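You operate a simulated robot arm through the tools that you are given. There is no shell and no other tool. Be economical: measure what you need, move in short steps, check, and stop when the job is done.

Carry out the task below with a simulated robot arm. There is one attempt and no reset: what you move stays moved.

Task
Rub the stain off the folded jumper with the laundry stick.
Fine: work on the rubber mat; stick back in its holder; the jumper ends in the wash bowl.

It is judged by the outcome, as a careful person would: the job done as asked, and still so three seconds after it is handed in. It fails if anything else is knocked over, pushed out of place, dropped, spilled or broken.

Robot
A 6-joint arm with a two-finger parallel gripper, fixed in place. Base frame: the origin is at the foot of the arm, x ahead of it, y to its left, z up; the work surface is at about z = 0.9. Lengths are in m, angles in degrees, forces in N, time in s.
With the tool pointing down near the work surface it reaches from about 0.24 to 0.64 m from the base axis. Its first joint turns from -66.0 to 66.0 degrees. Payload 2.7 kg.
The TCP is the grasp point between the finger pads, 0.023 m short of the fingertips. In the tool frame z runs along the fingers and y along their closing line. The gripper opens to 0.094 m. The fingers are 0.038 m wide and 0.01 m thick; the gripper's body (0.054 by 0.096 m) begins 0.039 m behind the TCP.
Orientation is that of the tool frame in the base frame, as a unit quaternion [x, y, z, w]. With the fingers straight down and closing along the base's y, the tool's x points along the base's -x, its y along +y and its z along -z.

Tools
- The arm moves only by the tool arm_command. Its argument "rows" is a list of rows, each a list of 2 entries, a list of its own where there are three numbers: the shift along the tool's x, y, z in units of 500 mm (1.0 is 500 mm), then the turn, a rotation vector about the tool's x, y, z in units of 180 degrees (1.0 is 180 degrees). In form: [[[x, y, z], [rx, ry, rz]], ...]. A call has 1 to 10 rows; each row is the pose to reach, as a shift and turn from the pose commanded when the call began, along the tool's axes at that moment. "gripper" is the finger opening in m, from 0 to 0.094, set as the call begins (left out, the last holds). A call with a number of a shift or a turn outside -1 to 1 is refused whole. Each row takes 0.2 s and may step no farther than 0.05 m and 8.6 degrees from the row before; otherwise, or with a gripper value out of range, the whole call is refused. A pose out of reach is approached as far as the arm can. The call stops where the force on the tool passes 40 N (or 10 N more than at its start, if that is more) or the arm is blocked; 0.2 s more then pass. The fingers move at their own pace (about 0.045 m/s each) and stop on an object; they squeeze with about 24 N. The grip force told is the motor's: it shows also when the fingers shut on nothing. Time passes only in rows, and 0.2 s behind the last, so rows that repeat a pose let the fingers close. The reply holds the time, the measured pose of the TCP, the force on the tool along the base axes, the opening and the grip force, in the units named above and with some noise, and new pictures: "show" is both (left out), scene, wrist or none.
- Cameras (640 x 400 px; columns grow to the right, rows downward): "scene" is fixed at [0.0903, -0.4415, 1.4046]; the picture's right is [0.67, -0.74, 0.00], its down [-0.53, -0.48, -0.70] and it looks along [0.52, 0.47, -0.72] (base axes); focal length 214 px, centre (320, 200). "wrist" rides on the gripper at [-0.039, 0, -0.044] in the tool frame; the picture's right is [0.00, -1.00, 0.00], its down [0.97, 0.00, -0.24] and it looks along [0.24, 0.00, 0.97] (tool axes); focal length 218 px, centre (320, 200).
- probe_pixels(camera, pixels): for up to 12 pixels [column, row] of the newest picture of that camera ("zoom" is the newest enlarged one), the place [x, y, z] in the base frame of the surface seen there, good to about 0.002 m, but the place of the scene camera against the robot may be out by one fixed shift of up to 0.025 m in any direction. The clock stands still meanwhile.
- inspect(camera, box): a new picture of the part [left, top, right, bottom] of that camera's present view, enlarged. The clock stands still meanwhile.
- close_job(): hands the job in; it is judged then, once.

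Work in short steps. Measure before you move; look again where a grasp or a placing could have gone wrong, and mend it. You have 80 turns and 120 pictures in all, those below and enlarged ones among them. Open the gripper and draw the arm clear of the work before you hand the job in, unless the task says otherwise; then end with one line.

The tools are called after ">>>" by a JSON object that holds its "name" and its "arguments". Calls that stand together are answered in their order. arm_command: Moves the arm, as the interface text tells. Its arguments: {"type":"object","properties":{"rows":{"type":"array"},"gripper":{"type":"number"},"show":{"type":"string","enum":["both","scene","wrist","none"]}},"required":["rows"]} The other tools are called the same way: probe_pixels (camera, pixels) gives the place of the surface under pixels of a picture; inspect (camera, box) takes an enlarged picture of a part of a camera's view; close_job () hands the job in.

At the start:

```text
time: 0.0
ee_pos: [0.3335, 0.1339, 1.2519]
tool_rot: [0.0, 1.0, 0.0, 0.0]
wrist_force: [0.5, 0.5, 0.1]
opening: 0.0939
finger_force: 0.0
```

scene: 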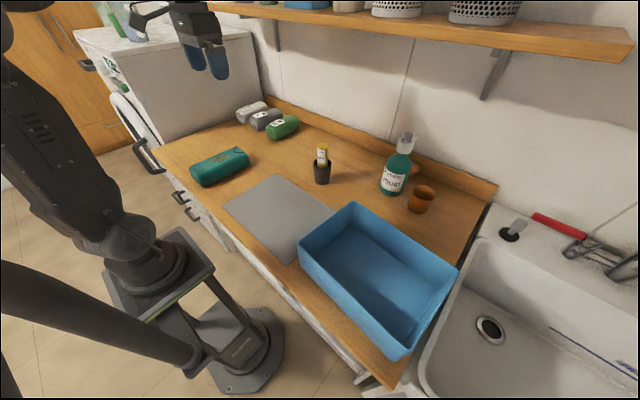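
wrist: 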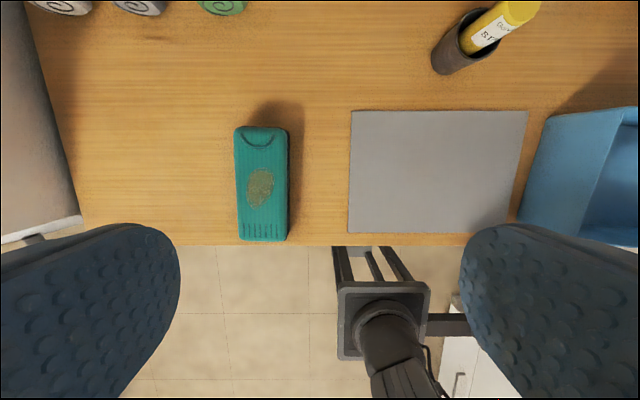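

The wrist view shows the teal jumper (262,185) with a stain at (260,188), the gray mat (438,170), the stick in its holder (485,35) and the bowl at right. I probe these points.

>>> {"name": "probe_pixels", "arguments": {"camera": "wrist", "pixels": [[260, 188], [237, 130], [286, 130], [240, 239], [286, 239], [353, 112], [526, 113], [350, 231], [508, 231], [520, 10], [485, 35], [440, 60]]}}

>>> {"name": "probe_pixels", "arguments": {"camera": "scene", "pixels": [[322, 150], [322, 162], [321, 180], [353, 203], [458, 266], [400, 355], [300, 250], [375, 275], [280, 205], [220, 165], [395, 175], [421, 195]]}}

>>> {"name": "inspect", "arguments": {"camera": "scene", "box": [270, 120, 370, 200]}}

>>> {"name": "inspect", "arguments": {"camera": "wrist", "box": [200, 100, 340, 260]}}

```text
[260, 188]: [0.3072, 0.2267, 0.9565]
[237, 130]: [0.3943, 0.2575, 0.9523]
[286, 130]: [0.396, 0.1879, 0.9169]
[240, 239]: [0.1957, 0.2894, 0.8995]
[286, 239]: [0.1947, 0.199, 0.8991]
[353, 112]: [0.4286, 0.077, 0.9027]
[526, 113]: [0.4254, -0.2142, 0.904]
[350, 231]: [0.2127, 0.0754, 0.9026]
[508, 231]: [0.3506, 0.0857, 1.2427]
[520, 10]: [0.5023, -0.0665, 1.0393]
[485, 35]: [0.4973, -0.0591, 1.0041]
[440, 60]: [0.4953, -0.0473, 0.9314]
```

```text
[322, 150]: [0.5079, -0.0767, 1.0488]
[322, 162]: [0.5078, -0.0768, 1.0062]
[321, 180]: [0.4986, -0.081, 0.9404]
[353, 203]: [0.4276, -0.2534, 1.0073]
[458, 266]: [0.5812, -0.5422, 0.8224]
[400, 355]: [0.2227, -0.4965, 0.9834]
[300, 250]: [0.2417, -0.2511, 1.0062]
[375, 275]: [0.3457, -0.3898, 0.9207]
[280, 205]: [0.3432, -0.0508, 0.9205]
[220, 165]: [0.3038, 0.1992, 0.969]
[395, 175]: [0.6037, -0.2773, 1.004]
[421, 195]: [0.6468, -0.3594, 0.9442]
```

```text
5.00 times, centred on (320, 160) of scene
```

zoom: 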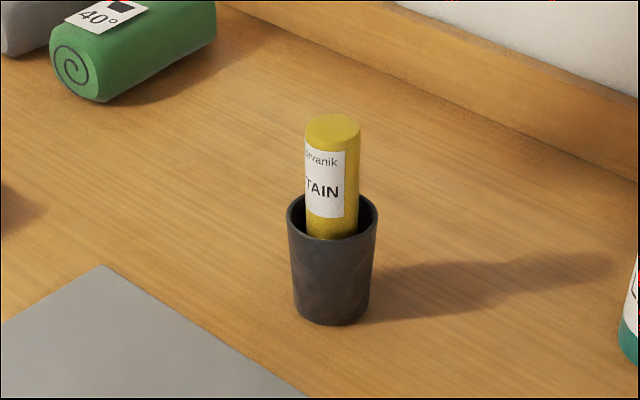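

```text
2.50 times, centred on (270, 180) of wrist
```

zoom: 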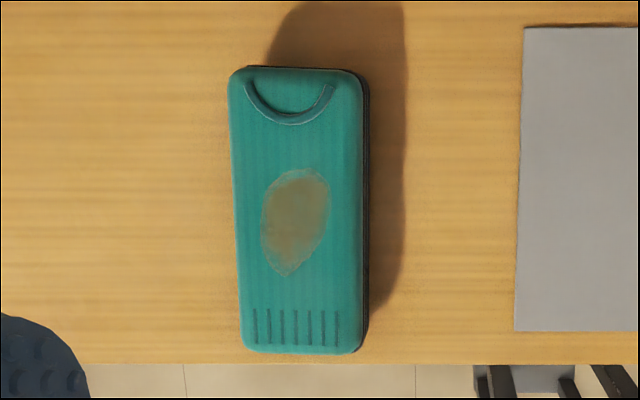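

The jumper is about 0.07 wide along y, graspable; the mat's surface is z≈0.903. I refine the jumper edges in the zoomed picture and look closer at stick and bowl.

>>> {"name": "probe_pixels", "arguments": {"camera": "zoom", "pixels": [[236, 100], [356, 100], [238, 200], [358, 200], [248, 320], [356, 320], [297, 72], [300, 346], [295, 172], [288, 272], [264, 225], [328, 200]]}}

>>> {"name": "inspect", "arguments": {"camera": "wrist", "box": [420, 0, 560, 90]}}

>>> {"name": "inspect", "arguments": {"camera": "scene", "box": [280, 180, 480, 370]}}

```text
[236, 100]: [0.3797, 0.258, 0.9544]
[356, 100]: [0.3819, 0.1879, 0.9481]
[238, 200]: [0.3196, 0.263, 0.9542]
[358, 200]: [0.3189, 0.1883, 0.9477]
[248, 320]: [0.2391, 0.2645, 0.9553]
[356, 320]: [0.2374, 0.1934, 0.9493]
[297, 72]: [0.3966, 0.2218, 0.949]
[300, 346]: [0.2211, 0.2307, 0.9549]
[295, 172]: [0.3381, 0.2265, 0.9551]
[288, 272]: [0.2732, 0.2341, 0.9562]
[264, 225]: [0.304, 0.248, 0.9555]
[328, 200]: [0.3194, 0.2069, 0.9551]
```

```text
4.44 times, centred on (490, 45) of wrist
```

zoom: 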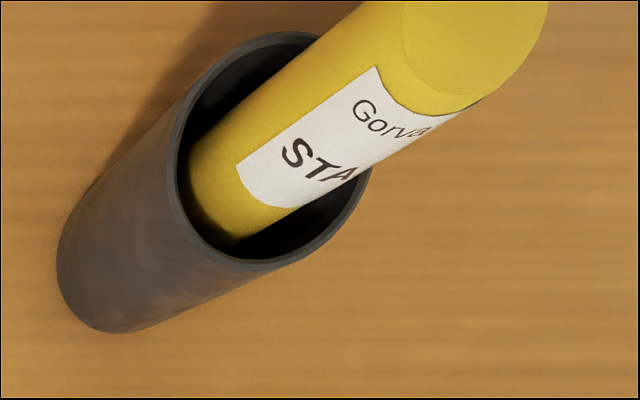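

```text
2.11 times, centred on (380, 275) of scene
```

zoom: 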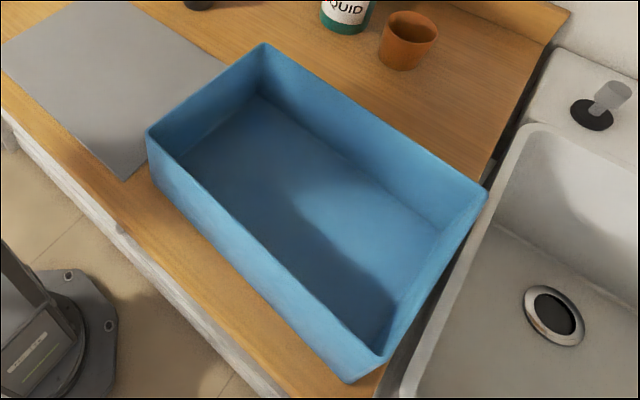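

Jumper centre ≈ (0.309, 0.2265), width ≈0.073, yaw ≈ −3°. I move above it at z≈1.06 with gripper open.

>>> {"name": "arm_command", "arguments": {"rows": [[[0.008, 0.031, 0.065], [0, 0, 0.003]], [[0.016, 0.062, 0.13], [0, 0, 0.006]], [[0.025, 0.093, 0.195], [0, 0, 0.009]], [[0.033, 0.124, 0.26], [0, 0, 0.012]], [[0.041, 0.155, 0.32], [0, 0, 0.016]], [[0.049, 0.1852, 0.384], [0, 0, 0.016]], [[0.049, 0.1852, 0.384], [0, 0, 0.016]]], "gripper": 0.094}}

```text
time: 1.6
ee_pos: [0.3078, 0.2253, 1.0588]
tool_rot: [0.025, 1.0, 0.0, 0.0]
wrist_force: [-0.3, -0.2, -0.5]
opening: 0.0941
finger_force: 0.0
```

scene: 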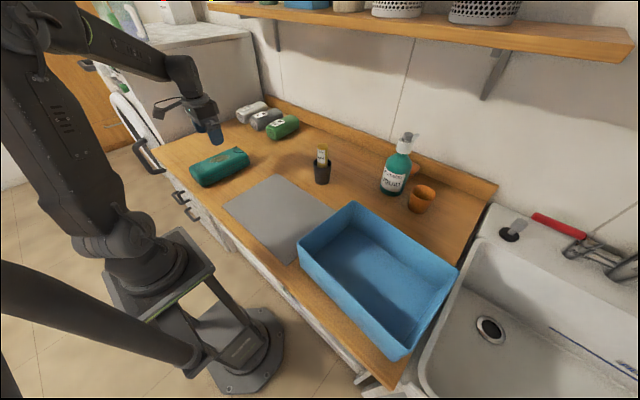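
wrist: 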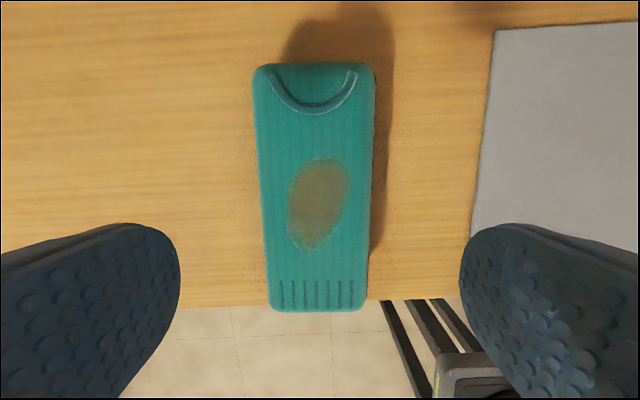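

Aligned (jumper centred at column ~315, fingers at 180/465 on both sides). I descend straight to z≈0.932.

>>> {"name": "arm_command", "arguments": {"rows": [[[0, 0, 0.07], [0, 0, 0]], [[0, 0, 0.14], [0, 0, 0]], [[0, 0, 0.2], [0, 0, 0]], [[0, 0, 0.254], [0, 0, 0]], [[0, 0, 0.254], [0, 0, 0]]]}}

```text
time: 2.8
ee_pos: [0.3081, 0.2256, 0.9319]
tool_rot: [0.025, 1.0, 0.001, 0.0]
wrist_force: [0.4, 0.3, 0.7]
opening: 0.0939
finger_force: 0.1
```

scene: 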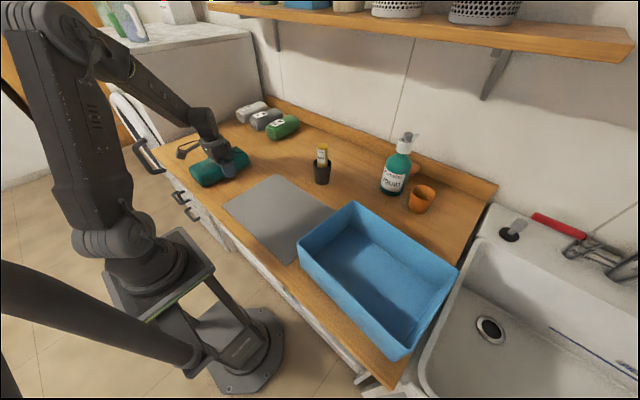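
wrist: 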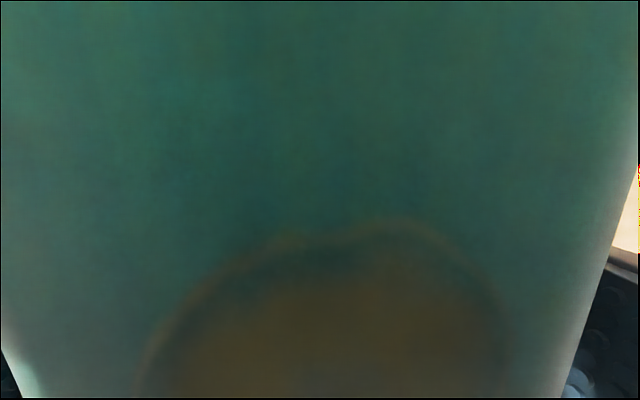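

The fingers straddle the jumper with no contact force. I close the gripper and then lift 0.06.

>>> {"name": "arm_command", "arguments": {"rows": [[[0, 0, 0], [0, 0, 0]], [[0, 0, 0], [0, 0, 0]], [[0, 0, 0], [0, 0, 0]], [[0, 0, 0], [0, 0, 0]], [[0, 0, -0.03], [0, 0, 0]], [[0, 0, -0.08], [0, 0, 0]], [[0, 0, -0.14], [0, 0, 0]], [[0, 0, -0.14], [0, 0, 0]]], "gripper": 0.05}}

```text
time: 4.6
ee_pos: [0.3093, 0.2241, 1.0034]
tool_rot: [0.026, 1.0, 0.001, 0.0]
wrist_force: [-0.5, -0.8, -0.6]
opening: 0.0499
finger_force: 0.1
```

scene: 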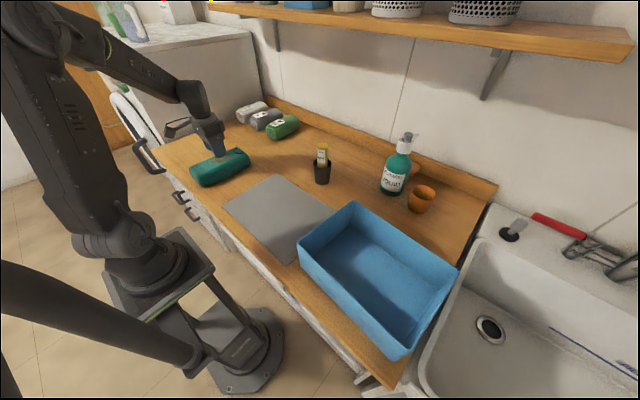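
wrist: 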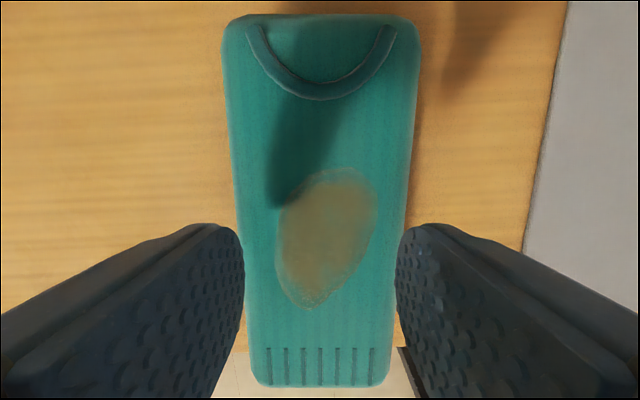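

The jumper stayed behind: the gripper stopped at the commanded 0.05 with no real squeeze. I reopen, go down again and close with a much smaller target.

>>> {"name": "arm_command", "arguments": {"rows": [[[0, 0, 0], [0, 0, 0]], [[0, 0, 0], [0, 0, 0]], [[0, 0, 0], [0, 0, 0]], [[0, 0, 0.07], [0, 0, 0]], [[0, 0, 0.146], [0, 0, 0]], [[0, 0, 0.146], [0, 0, 0]]], "gripper": 0.094, "show": "none"}}

>>> {"name": "arm_command", "arguments": {"rows": [[[0, 0, 0], [0, 0, 0]], [[0, 0, 0], [0, 0, 0]], [[0, 0, 0], [0, 0, 0]], [[0, 0, 0], [0, 0, 0]], [[0, 0, 0], [0, 0, 0]], [[0, 0, 0], [0, 0, 0]]], "gripper": 0.01}}

```text
time: 6.0
ee_pos: [0.3084, 0.2267, 0.9302]
tool_rot: [0.025, 1.0, -0.001, 0.0]
wrist_force: [0.3, -0.8, -0.6]
opening: 0.0941
finger_force: 0.1
```

```text
time: 7.4
ee_pos: [0.3099, 0.2248, 0.9313]
tool_rot: [0.026, 1.0, 0.0, 0.0]
wrist_force: [-0.5, 0.2, 0.5]
opening: 0.0839
finger_force: 23.8
```

scene: 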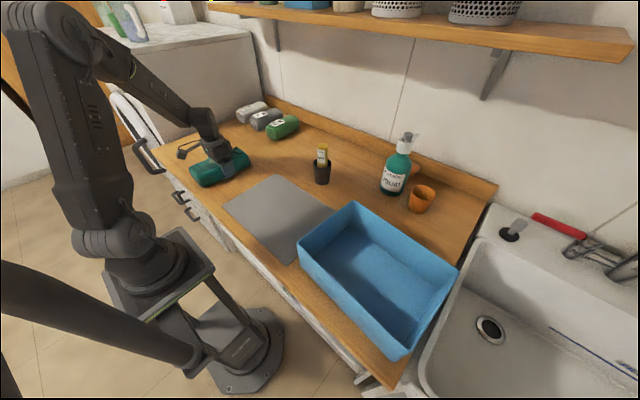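
wrist: 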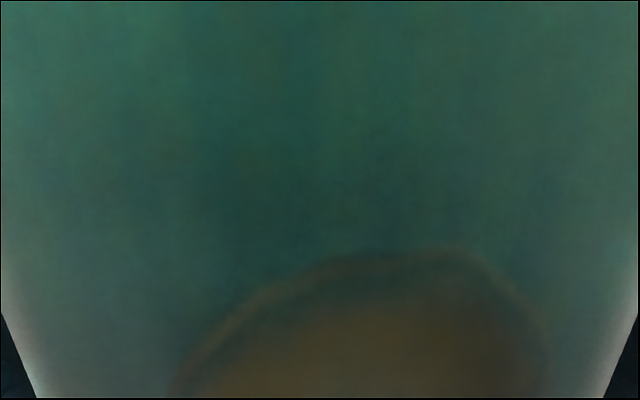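

Firm grip now (0.084 opening, 23.8 N). I lift ~0.06 and check.

>>> {"name": "arm_command", "arguments": {"rows": [[[0, 0, -0.04], [0, 0, 0]], [[0, 0, -0.08], [0, 0, 0]], [[0, 0, -0.13], [0, 0, 0]], [[0, 0, -0.13], [0, 0, 0]]], "show": "scene"}}

```text
time: 8.4
ee_pos: [0.3077, 0.2267, 0.9962]
tool_rot: [0.025, 1.0, -0.001, -0.001]
wrist_force: [-0.1, 0.0, -3.6]
opening: 0.0839
finger_force: 24.0
```

scene: 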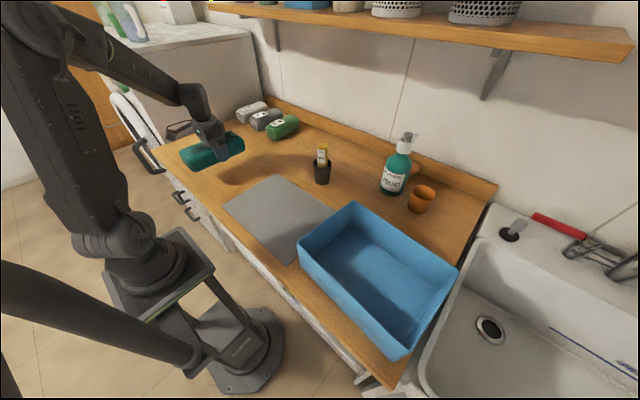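

The jumper is lifted (3.6 N load). I carry it over the mat centre, about (0.32, −0.05).

>>> {"name": "arm_command", "arguments": {"rows": [[[-0.008, -0.08, 0], [0, 0, -0.003]], [[-0.016, -0.16, 0], [0, 0, -0.006]], [[-0.024, -0.24, 0], [0, 0, -0.009]], [[-0.032, -0.32, 0], [0, 0, -0.012]], [[-0.038, -0.4, 0], [0, 0, -0.016]], [[-0.044, -0.48, 0], [0, 0, -0.016]], [[-0.05, -0.548, 0], [0, 0, -0.016]], [[-0.05, -0.548, 0], [0, 0, -0.016]]]}}

```text
time: 10.2
ee_pos: [0.3201, -0.0487, 0.9944]
tool_rot: [0.0, 1.0, -0.001, 0.0]
wrist_force: [-0.1, -0.3, -2.4]
opening: 0.0839
finger_force: 24.0
```

scene: 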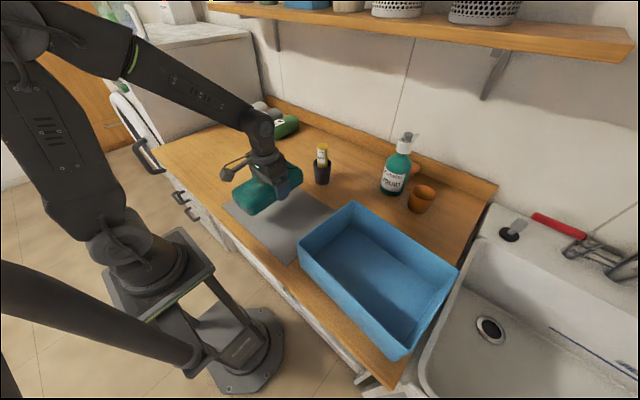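
wrist: 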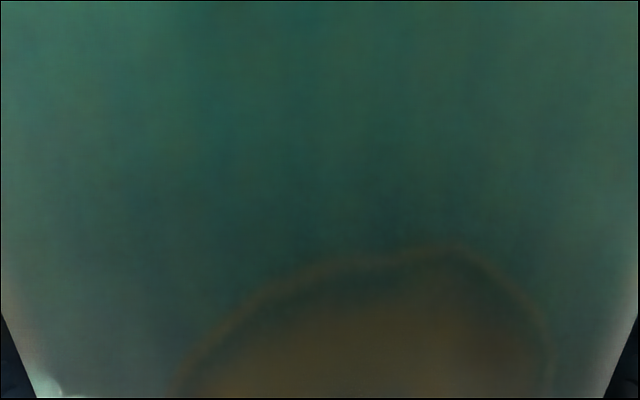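

It hangs over the mat. I lower by 0.060 onto the mat in small steps.

>>> {"name": "arm_command", "arguments": {"rows": [[[0, 0, 0.04], [0, 0, 0]], [[0, 0, 0.08], [0, 0, 0]], [[0, 0, 0.105], [0, 0, 0]], [[0, 0, 0.119], [0, 0, 0]], [[0, 0, 0.119], [0, 0, 0]]], "show": "scene"}}

```text
time: 11.4
ee_pos: [0.3211, -0.0493, 0.9353]
tool_rot: [0.0, 1.0, 0.0, 0.0]
wrist_force: [0.3, 0.2, -3.2]
opening: 0.0838
finger_force: 23.7
```

scene: 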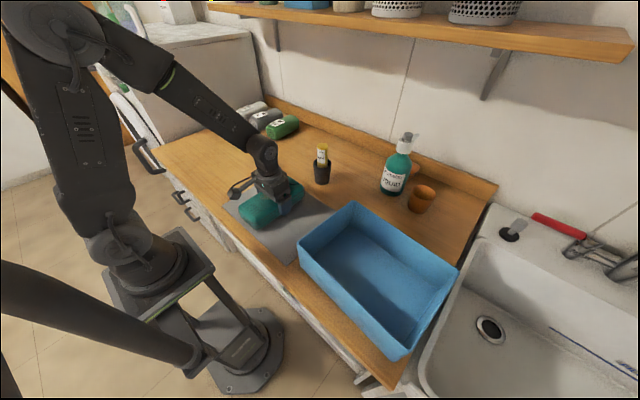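

Load is still 3.2 N, so it hangs a hair above; I lower in 1 mm steps.

>>> {"name": "arm_command", "arguments": {"rows": [[[0, 0, 0.002], [0, 0, 0]], [[0, 0, 0.004], [0, 0, 0]], [[0, 0, 0.006], [0, 0, 0]], [[0, 0, 0.006], [0, 0, 0]]], "show": "none"}}

```text
time: 12.4
ee_pos: [0.3207, -0.0485, 0.9331]
tool_rot: [0.0, 1.0, 0.0, 0.001]
wrist_force: [-5.5, -4.7, 27.8]
opening: 0.0833
finger_force: 24.0
```

Contact (27.8 N upward), so it rests on the mat. I back off 1.5 mm, open, then rise.

>>> {"name": "arm_command", "arguments": {"rows": [[[0, 0, -0.003], [0, 0, 0]], [[0, 0, -0.003], [0, 0, 0]]], "show": "none"}}

>>> {"name": "arm_command", "arguments": {"rows": [[[0, 0, 0], [0, 0, 0]], [[0, 0, 0], [0, 0, 0]], [[0, 0, 0], [0, 0, 0]], [[0, 0, -0.06], [0, 0, 0]], [[0, 0, -0.14], [0, 0, 0]], [[0, 0, -0.22], [0, 0, 0]], [[0, 0, -0.3], [0, 0, 0]], [[0, 0, -0.38], [0, 0, 0]], [[0, 0, -0.44], [0, 0, 0]], [[0, 0, -0.44], [0, 0, 0]]], "gripper": 0.094}}

```text
time: 13.0
ee_pos: [0.3202, -0.0484, 0.9335]
tool_rot: [0.0, 1.0, 0.0, 0.0]
wrist_force: [3.0, -3.3, 1.8]
opening: 0.0838
finger_force: 24.0
```

```text
time: 15.2
ee_pos: [0.3198, -0.05, 1.1546]
tool_rot: [0.0, 1.0, 0.0, 0.001]
wrist_force: [0.2, 0.4, 0.8]
opening: 0.0941
finger_force: 0.1
```

scene: 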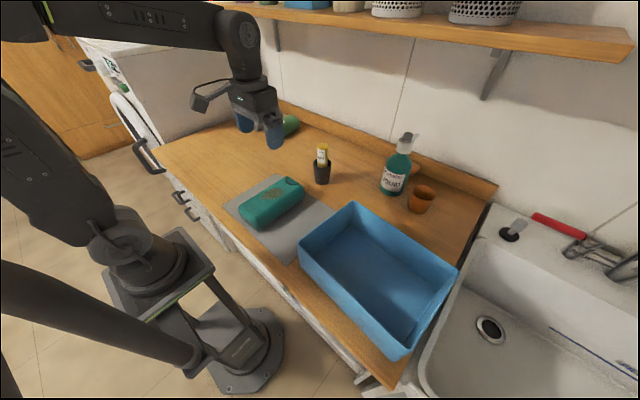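
wrist: 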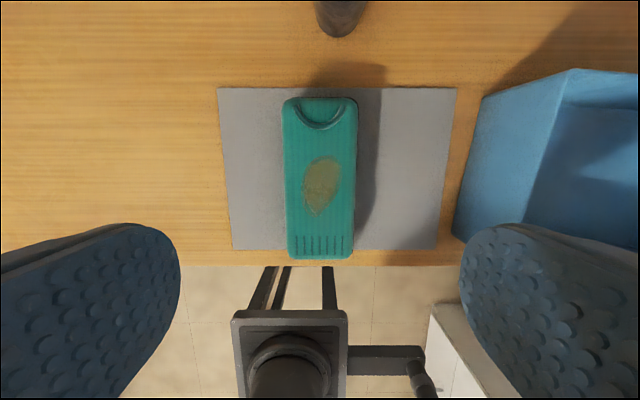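

The jumper lies on the mat, stain up at (322,185). I probe its front end, the mat edge, the stain outline and the bowl rim.

>>> {"name": "probe_pixels", "arguments": {"camera": "wrist", "pixels": [[320, 100], [320, 255], [232, 245], [432, 245], [455, 90], [219, 90], [335, 160], [316, 214], [304, 188], [340, 180], [322, 185], [575, 72]]}}

>>> {"name": "inspect", "arguments": {"camera": "wrist", "box": [270, 80, 370, 270]}}

```text
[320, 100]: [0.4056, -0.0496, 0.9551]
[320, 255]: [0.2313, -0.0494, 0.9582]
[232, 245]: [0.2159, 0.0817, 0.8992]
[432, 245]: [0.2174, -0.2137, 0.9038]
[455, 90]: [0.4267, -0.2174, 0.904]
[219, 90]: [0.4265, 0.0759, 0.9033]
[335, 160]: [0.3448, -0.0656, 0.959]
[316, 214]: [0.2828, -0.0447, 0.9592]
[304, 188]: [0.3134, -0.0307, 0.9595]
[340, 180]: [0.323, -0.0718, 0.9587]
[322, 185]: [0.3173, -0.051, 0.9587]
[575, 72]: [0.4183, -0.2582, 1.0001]
```

```text
2.11 times, centred on (320, 175) of wrist
```

zoom: 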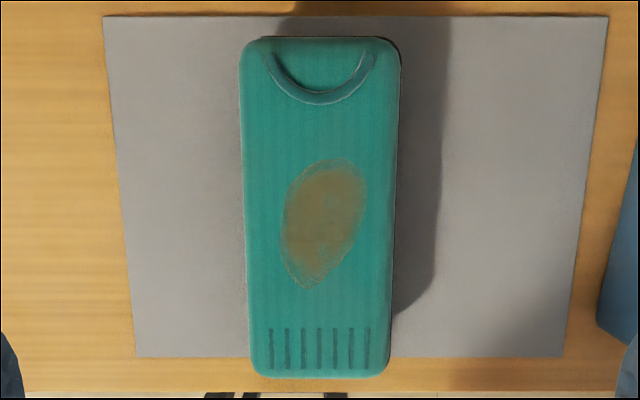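

Jumper is within the mat; stain spans x 0.280–0.347, y −0.030…−0.073, top z≈0.959. Now I move above the stick (≈0.503, −0.067) to look at it.

>>> {"name": "arm_command", "arguments": {"rows": [[[-0.07, -0.006, -0.02], [0, 0, 0]], [[-0.14, -0.013, -0.04], [0, 0, 0]], [[-0.21, -0.02, -0.05], [0, 0, 0]], [[-0.28, -0.027, -0.05], [0, 0, 0]], [[-0.34, -0.034, -0.05], [0, 0, 0]], [[-0.366, -0.034, -0.05], [0, 0, 0]], [[-0.366, -0.034, -0.05], [0, 0, 0]]]}}

```text
time: 16.8
ee_pos: [0.5027, -0.0661, 1.1774]
tool_rot: [0.0, 1.0, 0.001, 0.0]
wrist_force: [-0.1, 0.2, 0.8]
opening: 0.0941
finger_force: 0.0
```

scene: 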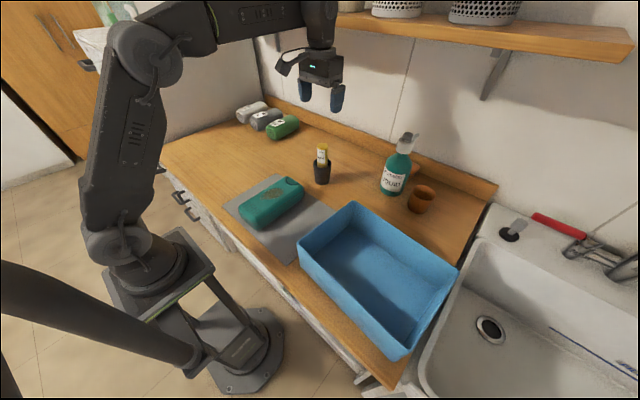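
wrist: 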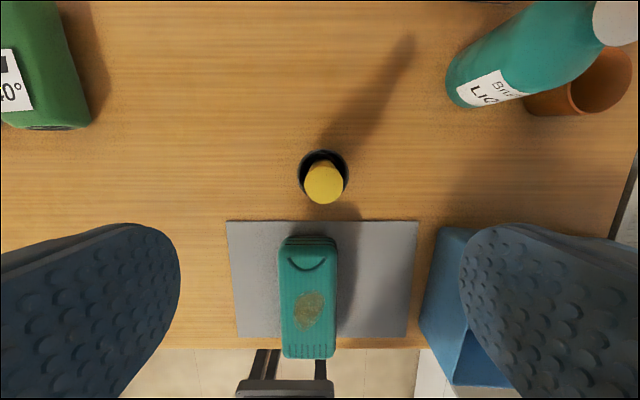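

>>> {"name": "inspect", "arguments": {"camera": "wrist", "box": [280, 140, 370, 220]}}

>>> {"name": "probe_pixels", "arguments": {"camera": "wrist", "pixels": [[305, 185], [323, 185], [342, 185], [323, 168], [323, 202], [300, 175], [346, 175], [322, 151], [308, 162]]}}

```text
5.00 times, centred on (325, 180) of wrist
```

zoom: 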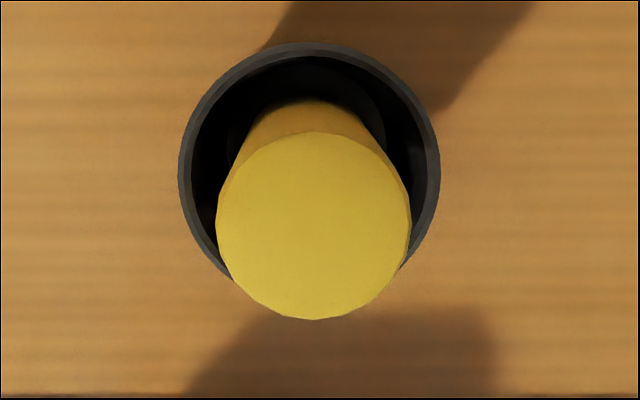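

```text
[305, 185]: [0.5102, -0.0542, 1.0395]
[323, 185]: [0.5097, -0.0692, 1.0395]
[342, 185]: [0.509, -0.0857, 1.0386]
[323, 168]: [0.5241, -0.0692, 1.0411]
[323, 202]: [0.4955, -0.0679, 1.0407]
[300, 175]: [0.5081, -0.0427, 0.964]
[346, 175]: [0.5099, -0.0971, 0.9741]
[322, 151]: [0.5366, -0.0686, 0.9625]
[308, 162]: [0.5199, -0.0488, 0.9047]
```

Stick top at (0.510, −0.070, 1.040), diameter ≈0.032; holder rim at z≈0.97. I descend to TCP z≈1.006 (tips 0.983, above the rim) with partly closed fingers.

>>> {"name": "arm_command", "arguments": {"rows": [[[-0.014, -0.008, 0.04], [0, 0, 0]], [[-0.014, -0.008, 0.12], [0, 0, 0]], [[-0.014, -0.008, 0.2], [0, 0, 0]], [[-0.014, -0.008, 0.27], [0, 0, 0]], [[-0.014, -0.008, 0.32], [0, 0, 0]], [[-0.014, -0.008, 0.344], [0, 0, 0]], [[-0.014, -0.008, 0.344], [0, 0, 0]]], "gripper": 0.07}}

```text
time: 18.4
ee_pos: [0.5092, -0.0718, 1.0057]
tool_rot: [0.0, 1.0, 0.0, 0.0]
wrist_force: [0.4, 0.5, -0.6]
opening: 0.0703
finger_force: 0.0
```

scene: 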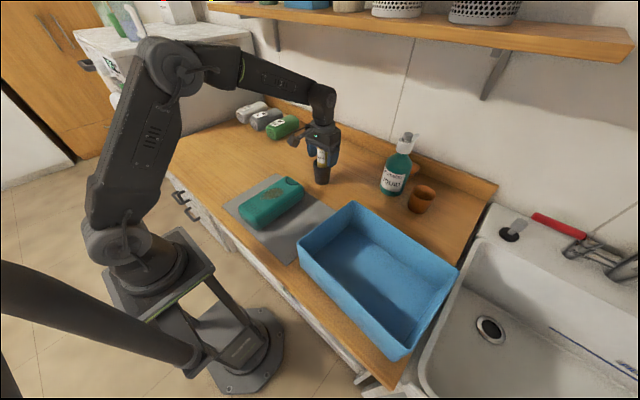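
wrist: 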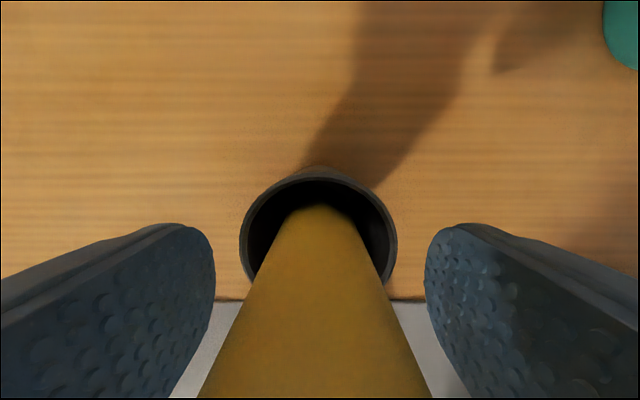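

The stick is centred between the fingers. I close on it and let it settle.

>>> {"name": "arm_command", "arguments": {"rows": [[[0, 0, 0], [0, 0, 0]], [[0, 0, 0], [0, 0, 0]], [[0, 0, 0], [0, 0, 0]], [[0, 0, 0], [0, 0, 0]]], "gripper": 0.005, "show": "none"}}

>>> {"name": "arm_command", "arguments": {"rows": [[[0, 0, -0.03], [0, 0, 0]], [[0, 0, -0.08], [0, 0, 0]], [[0, 0, -0.14], [0, 0, 0]], [[0, 0, -0.2], [0, 0, 0]], [[0, 0, -0.26], [0, 0, 0]], [[0, 0, -0.26], [0, 0, 0]]]}}

```text
time: 19.4
ee_pos: [0.5097, -0.0703, 1.0064]
tool_rot: [0.0, 1.0, 0.0, -0.001]
wrist_force: [-0.2, -0.4, -0.4]
opening: 0.0329
finger_force: 24.3
```

```text
time: 20.8
ee_pos: [0.511, -0.0695, 1.1364]
tool_rot: [0.0, 1.0, 0.0, 0.001]
wrist_force: [1.1, -0.4, -0.9]
opening: 0.0329
finger_force: 24.0
```

scene: 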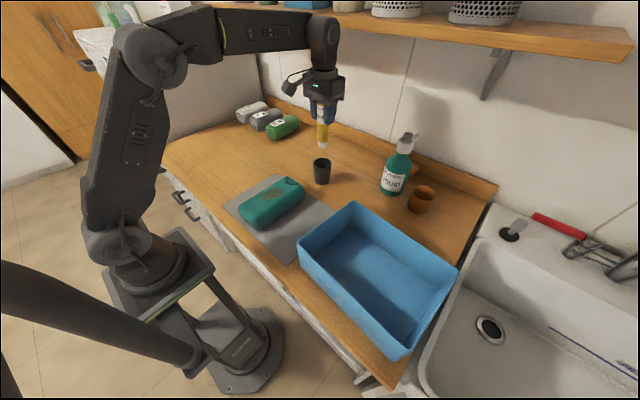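
wrist: 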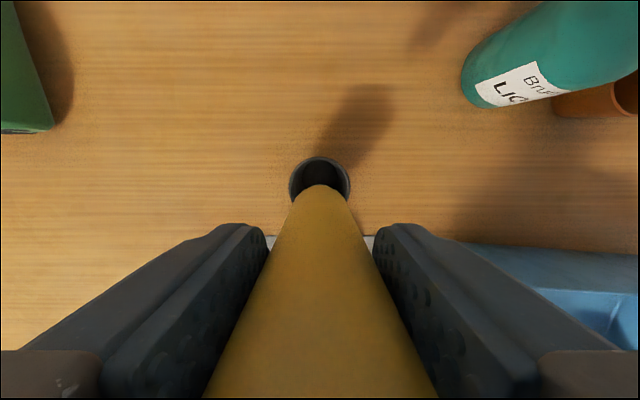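

The stick is out; its white rubbing tip shows at about (323,146) in the scene. I zoom in and measure the tip.

>>> {"name": "inspect", "arguments": {"camera": "scene", "box": [280, 90, 370, 190]}}

>>> {"name": "probe_pixels", "arguments": {"camera": "scene", "pixels": [[323, 146], [323, 140], [322, 125], [270, 215], [275, 200]]}}

```text
4.00 times, centred on (325, 140) of scene
```

zoom: 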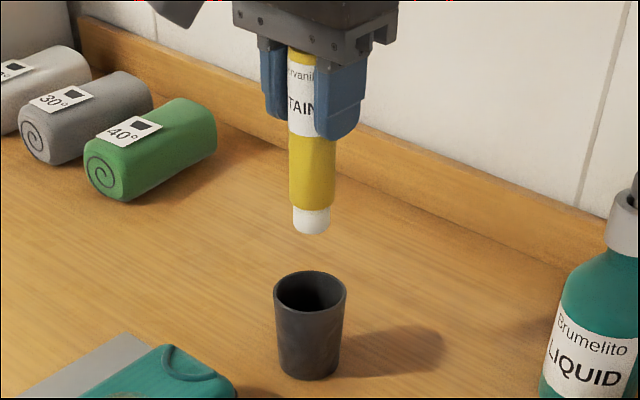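

```text
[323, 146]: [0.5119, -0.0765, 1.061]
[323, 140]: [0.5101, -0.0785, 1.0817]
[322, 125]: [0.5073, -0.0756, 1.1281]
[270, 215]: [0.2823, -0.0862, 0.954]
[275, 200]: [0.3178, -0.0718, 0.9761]
```

Tip lies ≈0.100 below the TCP, so contact with the jumper (z≈0.959) is at TCP ≈1.060. I move above the stain centre (0.314, −0.052), ending at TCP z≈1.075.

>>> {"name": "arm_command", "arguments": {"rows": [[[0.06, 0.006, 0], [0, 0, 0]], [[0.13, 0.012, 0], [0, 0, 0]], [[0.2, 0.018, 0], [0, 0, 0]], [[0.27, 0.025, 0], [0, 0, 0]], [[0.34, 0.031, 0.02], [0, 0, 0]], [[0.38, 0.036, 0.06], [0, 0, 0]], [[0.392, 0.036, 0.1], [0, 0, 0]], [[0.392, 0.036, 0.122], [0, 0, 0]], [[0.392, 0.036, 0.122], [0, 0, 0]]]}}

>>> {"name": "inspect", "arguments": {"camera": "scene", "box": [220, 130, 340, 240]}}

```text
time: 22.8
ee_pos: [0.3129, -0.053, 1.075]
tool_rot: [-0.001, 1.0, 0.0, 0.0]
wrist_force: [0.7, 1.0, -1.1]
opening: 0.0327
finger_force: 23.8
```

scene: 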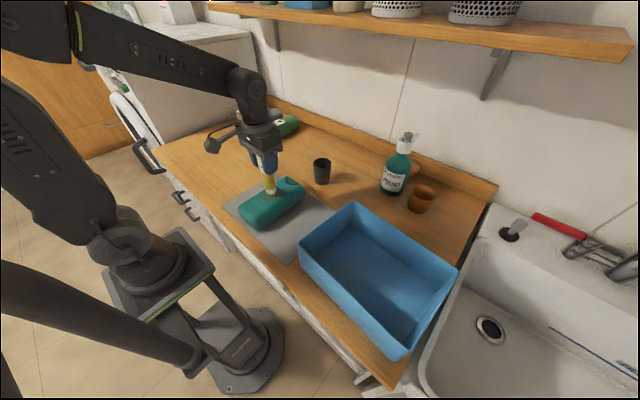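
wrist: 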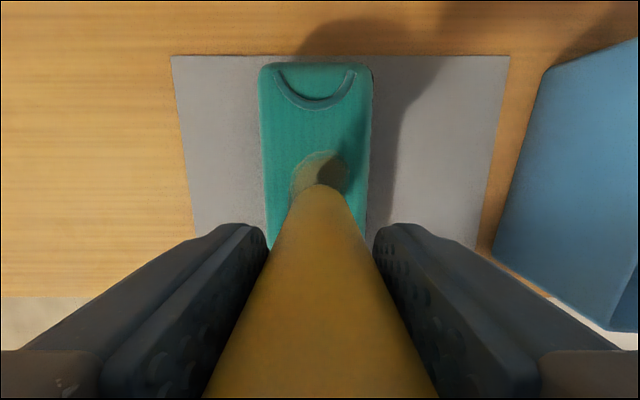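

```text
3.64 times, centred on (280, 185) of scene
```

zoom: 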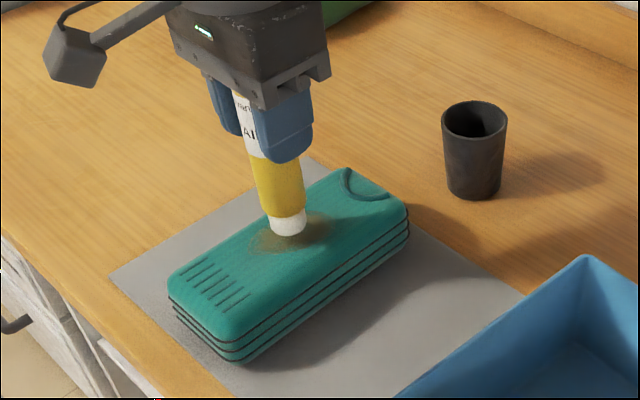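

The tip hovers over the stain. I descend slowly: 12 mm, then check force.

>>> {"name": "arm_command", "arguments": {"rows": [[[0, 0, 0.01], [0, 0, 0]], [[0, 0, 0.018], [0, 0, 0]], [[0, 0, 0.024], [0, 0, 0]], [[0, 0, 0.024], [0, 0, 0]]], "show": "none"}}

```text
time: 23.8
ee_pos: [0.3138, -0.0536, 1.0635]
tool_rot: [0.0, 1.0, 0.0, 0.001]
wrist_force: [-0.3, 0.4, 0.4]
opening: 0.0329
finger_force: 23.7
```

No contact yet; 2 mm more.

>>> {"name": "arm_command", "arguments": {"rows": [[[0, 0, 0.002], [0, 0, 0]], [[0, 0, 0.004], [0, 0, 0]], [[0, 0, 0.004], [0, 0, 0]]], "show": "none"}}

>>> {"name": "inspect", "arguments": {"camera": "scene", "box": [220, 130, 340, 240]}}

```text
time: 24.6
ee_pos: [0.314, -0.0519, 1.0628]
tool_rot: [-0.001, 1.0, 0.0, 0.001]
wrist_force: [-1.8, 2.6, 17.8]
opening: 0.0331
finger_force: 24.1
```

```text
3.64 times, centred on (280, 185) of scene
```

zoom: 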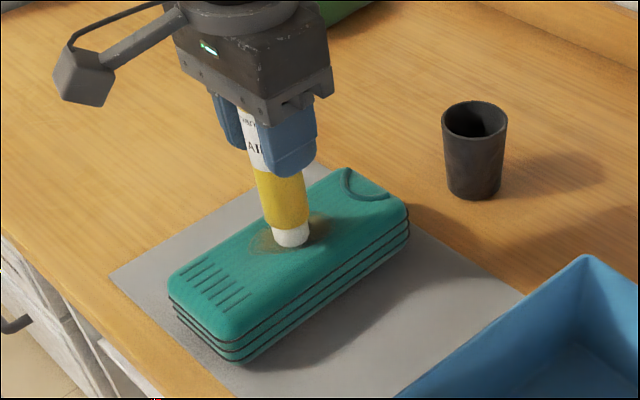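

Contact with 17.8 N. I ease off ~0.8 mm and make a gentle test stroke along y.

>>> {"name": "arm_command", "arguments": {"rows": [[[0, 0, -0.0015], [0, 0, 0]], [[0, 0.012, -0.0015], [0, 0, 0]], [[0, 0.024, -0.0015], [0, 0, 0]], [[0, 0.012, -0.0015], [0, 0, 0]], [[0, 0, -0.0015], [0, 0, 0]], [[0, -0.014, -0.0015], [0, 0, 0]], [[0, -0.028, -0.0015], [0, 0, 0]], [[0, -0.014, -0.0015], [0, 0, 0]], [[0, 0, -0.0015], [0, 0, 0]]], "show": "scene"}}

>>> {"name": "inspect", "arguments": {"camera": "scene", "box": [220, 130, 340, 240]}}

```text
time: 26.6
ee_pos: [0.314, -0.0531, 1.0629]
tool_rot: [0.0, 1.0, 0.0, 0.0]
wrist_force: [0.6, 0.2, -1.1]
opening: 0.033
finger_force: 24.0
```

scene: 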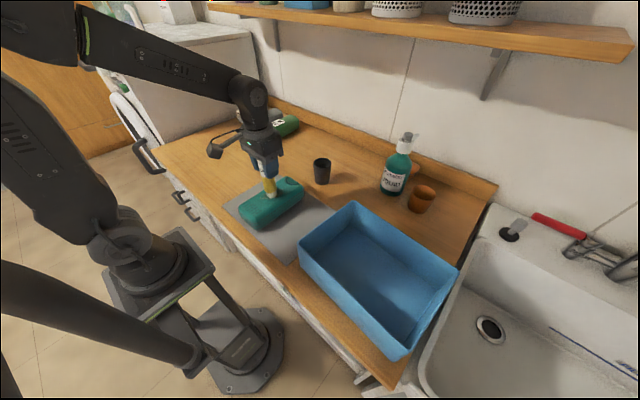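

```text
3.64 times, centred on (280, 185) of scene
```

zoom: 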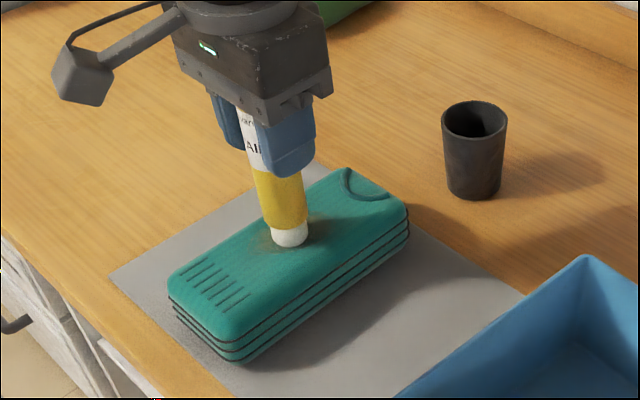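

The stain already fades and the jumper hasn't moved; contact was lost at the end (≈0 N). I press ~0.6 mm back and rub a zigzag over the far half.

>>> {"name": "arm_command", "arguments": {"rows": [[[0, 0, 0.0012], [0, 0, 0]], [[0, 0.03, 0.0012], [0, 0, 0]], [[-0.02, 0.03, 0.0012], [0, 0, 0]], [[-0.02, -0.03, 0.0012], [0, 0, 0]], [[-0.04, -0.036, 0.0012], [0, 0, 0]], [[-0.04, 0.02, 0.0012], [0, 0, 0]], [[-0.056, 0.015, 0.0012], [0, 0, 0]], [[-0.056, -0.036, 0.0012], [0, 0, 0]], [[-0.03, -0.03, 0.0012], [0, 0, 0]], [[0, 0, 0.0012], [0, 0, 0]]], "show": "none"}}

>>> {"name": "inspect", "arguments": {"camera": "scene", "box": [220, 130, 340, 240]}}

```text
time: 28.8
ee_pos: [0.3133, -0.052, 1.0623]
tool_rot: [0.0, 1.0, 0.0, 0.001]
wrist_force: [0.3, 0.3, -0.4]
opening: 0.033
finger_force: 24.0
```

```text
3.64 times, centred on (280, 185) of scene
```

zoom: 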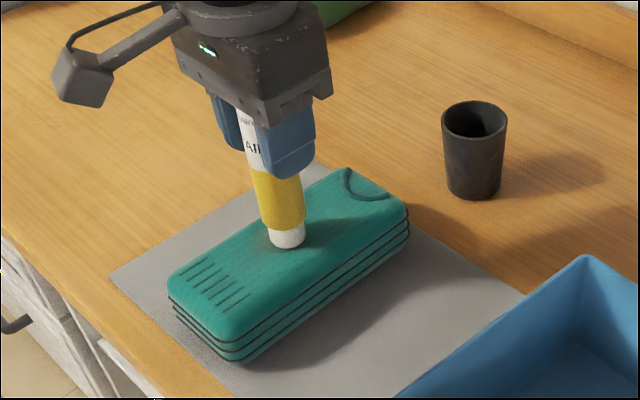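

Fading well, but contact is light again. I press ~0.8 mm further and rub the near half.

>>> {"name": "arm_command", "arguments": {"rows": [[[0, 0, 0.0016], [0, 0, 0]], [[0, 0.03, 0.0016], [0, 0, 0]], [[0.02, 0.036, 0.0016], [0, 0, 0]], [[0.02, -0.024, 0.0016], [0, 0, 0]], [[0.036, -0.012, 0.0016], [0, 0, 0]], [[0.036, 0.034, 0.0016], [0, 0, 0]], [[0.056, 0.034, 0.0016], [0, 0, 0]], [[0.056, -0.008, 0.0016], [0, 0, 0]], [[0.03, 0.01, 0.0016], [0, 0, 0]], [[0, 0, 0.0016], [0, 0, 0]]], "show": "none"}}

>>> {"name": "inspect", "arguments": {"camera": "scene", "box": [220, 130, 340, 240]}}

>>> {"name": "inspect", "arguments": {"camera": "wrist", "box": [160, 20, 480, 220]}}

```text
time: 31.0
ee_pos: [0.3137, -0.0529, 1.0613]
tool_rot: [0.0, 1.0, 0.0, 0.001]
wrist_force: [-0.6, -0.4, -1.0]
opening: 0.033
finger_force: 24.1
```

```text
3.64 times, centred on (280, 185) of scene
```

zoom: 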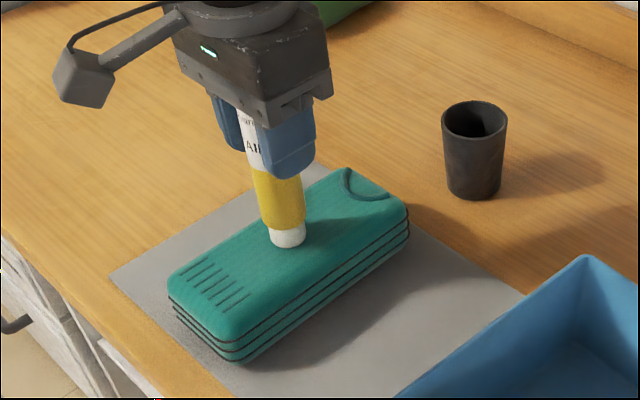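

```text
2.00 times, centred on (320, 120) of wrist
```

zoom: 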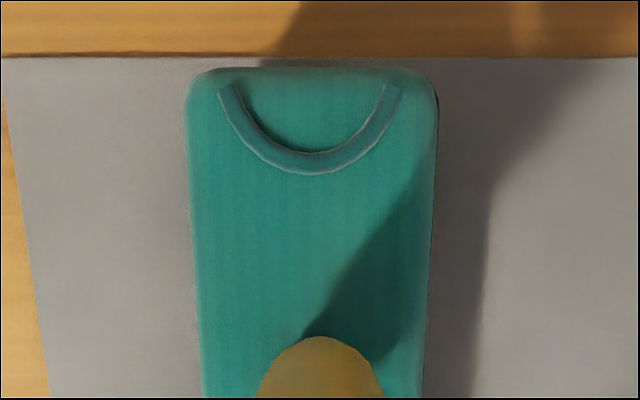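

The stain looks gone. I lift the stick and shift toward the holder to see the whole top of the jumper.

>>> {"name": "arm_command", "arguments": {"rows": [[[0, 0, -0.04], [0, 0, 0]], [[0, 0, -0.1], [0, 0, 0]], [[0, 0, -0.15], [0, 0, 0]], [[-0.08, 0, -0.15], [0, 0, 0]], [[-0.16, 0, -0.15], [0, 0, 0]], [[-0.24, 0, -0.15], [0, 0, 0]], [[-0.32, -0.018, -0.15], [0, 0, 0]], [[-0.392, -0.036, -0.15], [0, 0, 0]], [[-0.392, -0.036, -0.15], [0, 0, 0]]]}}

>>> {"name": "inspect", "arguments": {"camera": "scene", "box": [220, 160, 320, 240]}}

>>> {"name": "inspect", "arguments": {"camera": "scene", "box": [280, 90, 370, 190]}}

```text
time: 33.0
ee_pos: [0.5098, -0.0716, 1.1359]
tool_rot: [0.0, 1.0, 0.0, 0.0]
wrist_force: [-0.8, -0.4, -0.4]
opening: 0.0331
finger_force: 23.7
```

scene: 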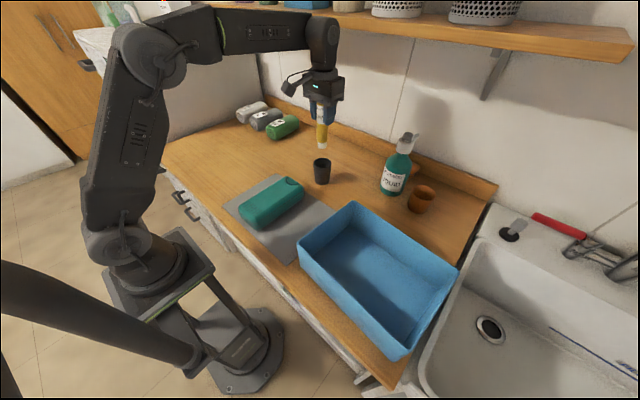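
wrist: 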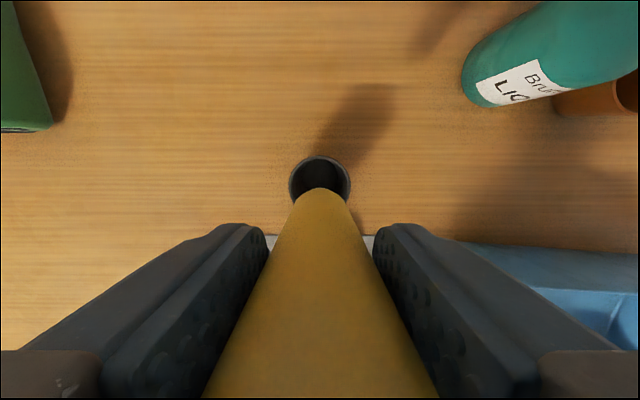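

```text
5.00 times, centred on (270, 200) of scene
```

zoom: 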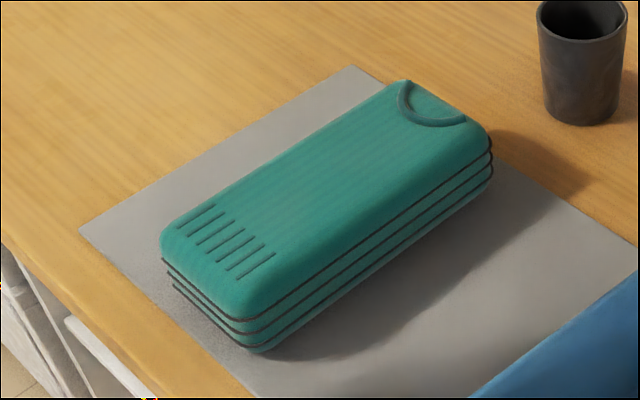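

```text
4.00 times, centred on (325, 140) of scene
```

zoom: 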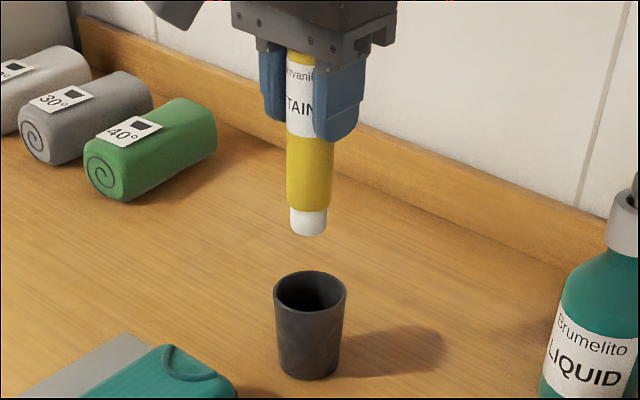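

The stain appears gone, and the stick is still nearly straight. I take a tight close-up of the jumper top to be sure before putting the stick away.

>>> {"name": "inspect", "arguments": {"camera": "scene", "box": [252, 182, 302, 213]}}

```text
12.80 times, centred on (277, 198) of scene
```

zoom: 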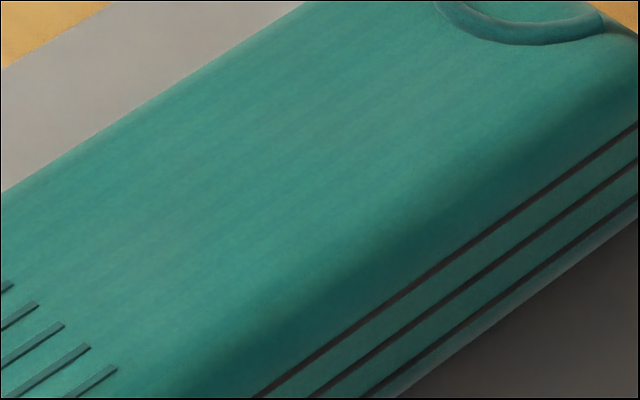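

A very faint brownish tint may remain around zoom (315,145) and (180,220). I locate these to do a second rub pass.

>>> {"name": "probe_pixels", "arguments": {"camera": "zoom", "pixels": [[315, 145], [180, 220], [345, 120], [480, 40], [60, 320]]}}

>>> {"name": "arm_command", "arguments": {"rows": [[[0.08, 0, 0], [0, 0, 0]], [[0.16, 0, 0], [0, 0, 0]], [[0.24, 0.02, 0], [0, 0, 0]], [[0.32, 0.03, 0], [0, 0, 0]], [[0.392, 0.036, 0], [0, 0, 0]], [[0.392, 0.036, 0.07], [0, 0, 0]], [[0.392, 0.036, 0.13], [0, 0, 0]], [[0.392, 0.036, 0.148], [0, 0, 0]], [[0.392, 0.036, 0.152], [0, 0, 0]], [[0.392, 0.036, 0.152], [0, 0, 0]]], "show": "none"}}

```text
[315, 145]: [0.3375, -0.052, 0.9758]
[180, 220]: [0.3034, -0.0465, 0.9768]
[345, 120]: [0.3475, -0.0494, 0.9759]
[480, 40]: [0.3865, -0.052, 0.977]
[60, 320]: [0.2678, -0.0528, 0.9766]
```

```text
time: 35.2
ee_pos: [0.313, -0.0533, 1.0611]
tool_rot: [0.0, 1.0, 0.0, 0.002]
wrist_force: [-3.5, -2.4, 17.6]
opening: 0.0331
finger_force: 24.5
```

Contact at 17.6 N. I do a fuller second pass, first the far half.

>>> {"name": "arm_command", "arguments": {"rows": [[[0, 0.044, 0], [0, 0, 0]], [[-0.02, 0.04, 0], [0, 0, 0]], [[-0.02, -0.04, 0], [0, 0, 0]], [[-0.036, -0.04, 0], [0, 0, 0]], [[-0.036, 0.036, 0], [0, 0, 0]], [[-0.052, 0.036, 0], [0, 0, 0]], [[-0.052, -0.04, 0], [0, 0, 0]], [[-0.066, -0.03, 0], [0, 0, 0]], [[-0.066, 0.03, 0], [0, 0, 0]], [[-0.04, 0.0, 0], [0, 0, 0]]], "show": "none"}}

>>> {"name": "arm_command", "arguments": {"rows": [[[0.04, 0, 0.001], [0, 0, 0]], [[0.05, 0.04, 0.001], [0, 0, 0]], [[0.054, -0.03, 0.001], [0, 0, 0]], [[0.07, -0.024, 0.001], [0, 0, 0]], [[0.07, 0.044, 0.001], [0, 0, 0]], [[0.086, 0.044, 0.001], [0, 0, 0]], [[0.086, -0.02, 0.001], [0, 0, 0]], [[0.1, -0.01, 0.001], [0, 0, 0]], [[0.1, 0.04, 0.001], [0, 0, 0]], [[0.04, 0.0, 0.001], [0, 0, 0]]], "show": "none"}}

>>> {"name": "inspect", "arguments": {"camera": "scene", "box": [220, 130, 340, 240]}}

```text
time: 37.4
ee_pos: [0.3349, -0.052, 1.0616]
tool_rot: [0.0, 1.0, 0.0, 0.0]
wrist_force: [0.3, 0.6, -1.0]
opening: 0.0333
finger_force: 23.8
```

```text
time: 39.6
ee_pos: [0.3139, -0.0509, 1.0596]
tool_rot: [0.0, 1.0, 0.002, 0.0]
wrist_force: [-5.5, 4.4, 13.7]
opening: 0.0331
finger_force: 23.5
```

```text
3.64 times, centred on (280, 185) of scene
```

zoom: 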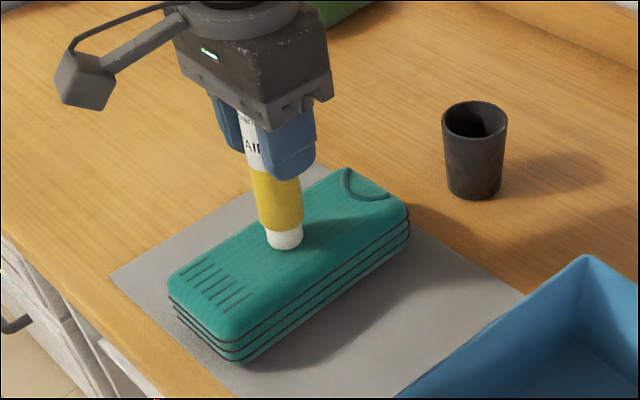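

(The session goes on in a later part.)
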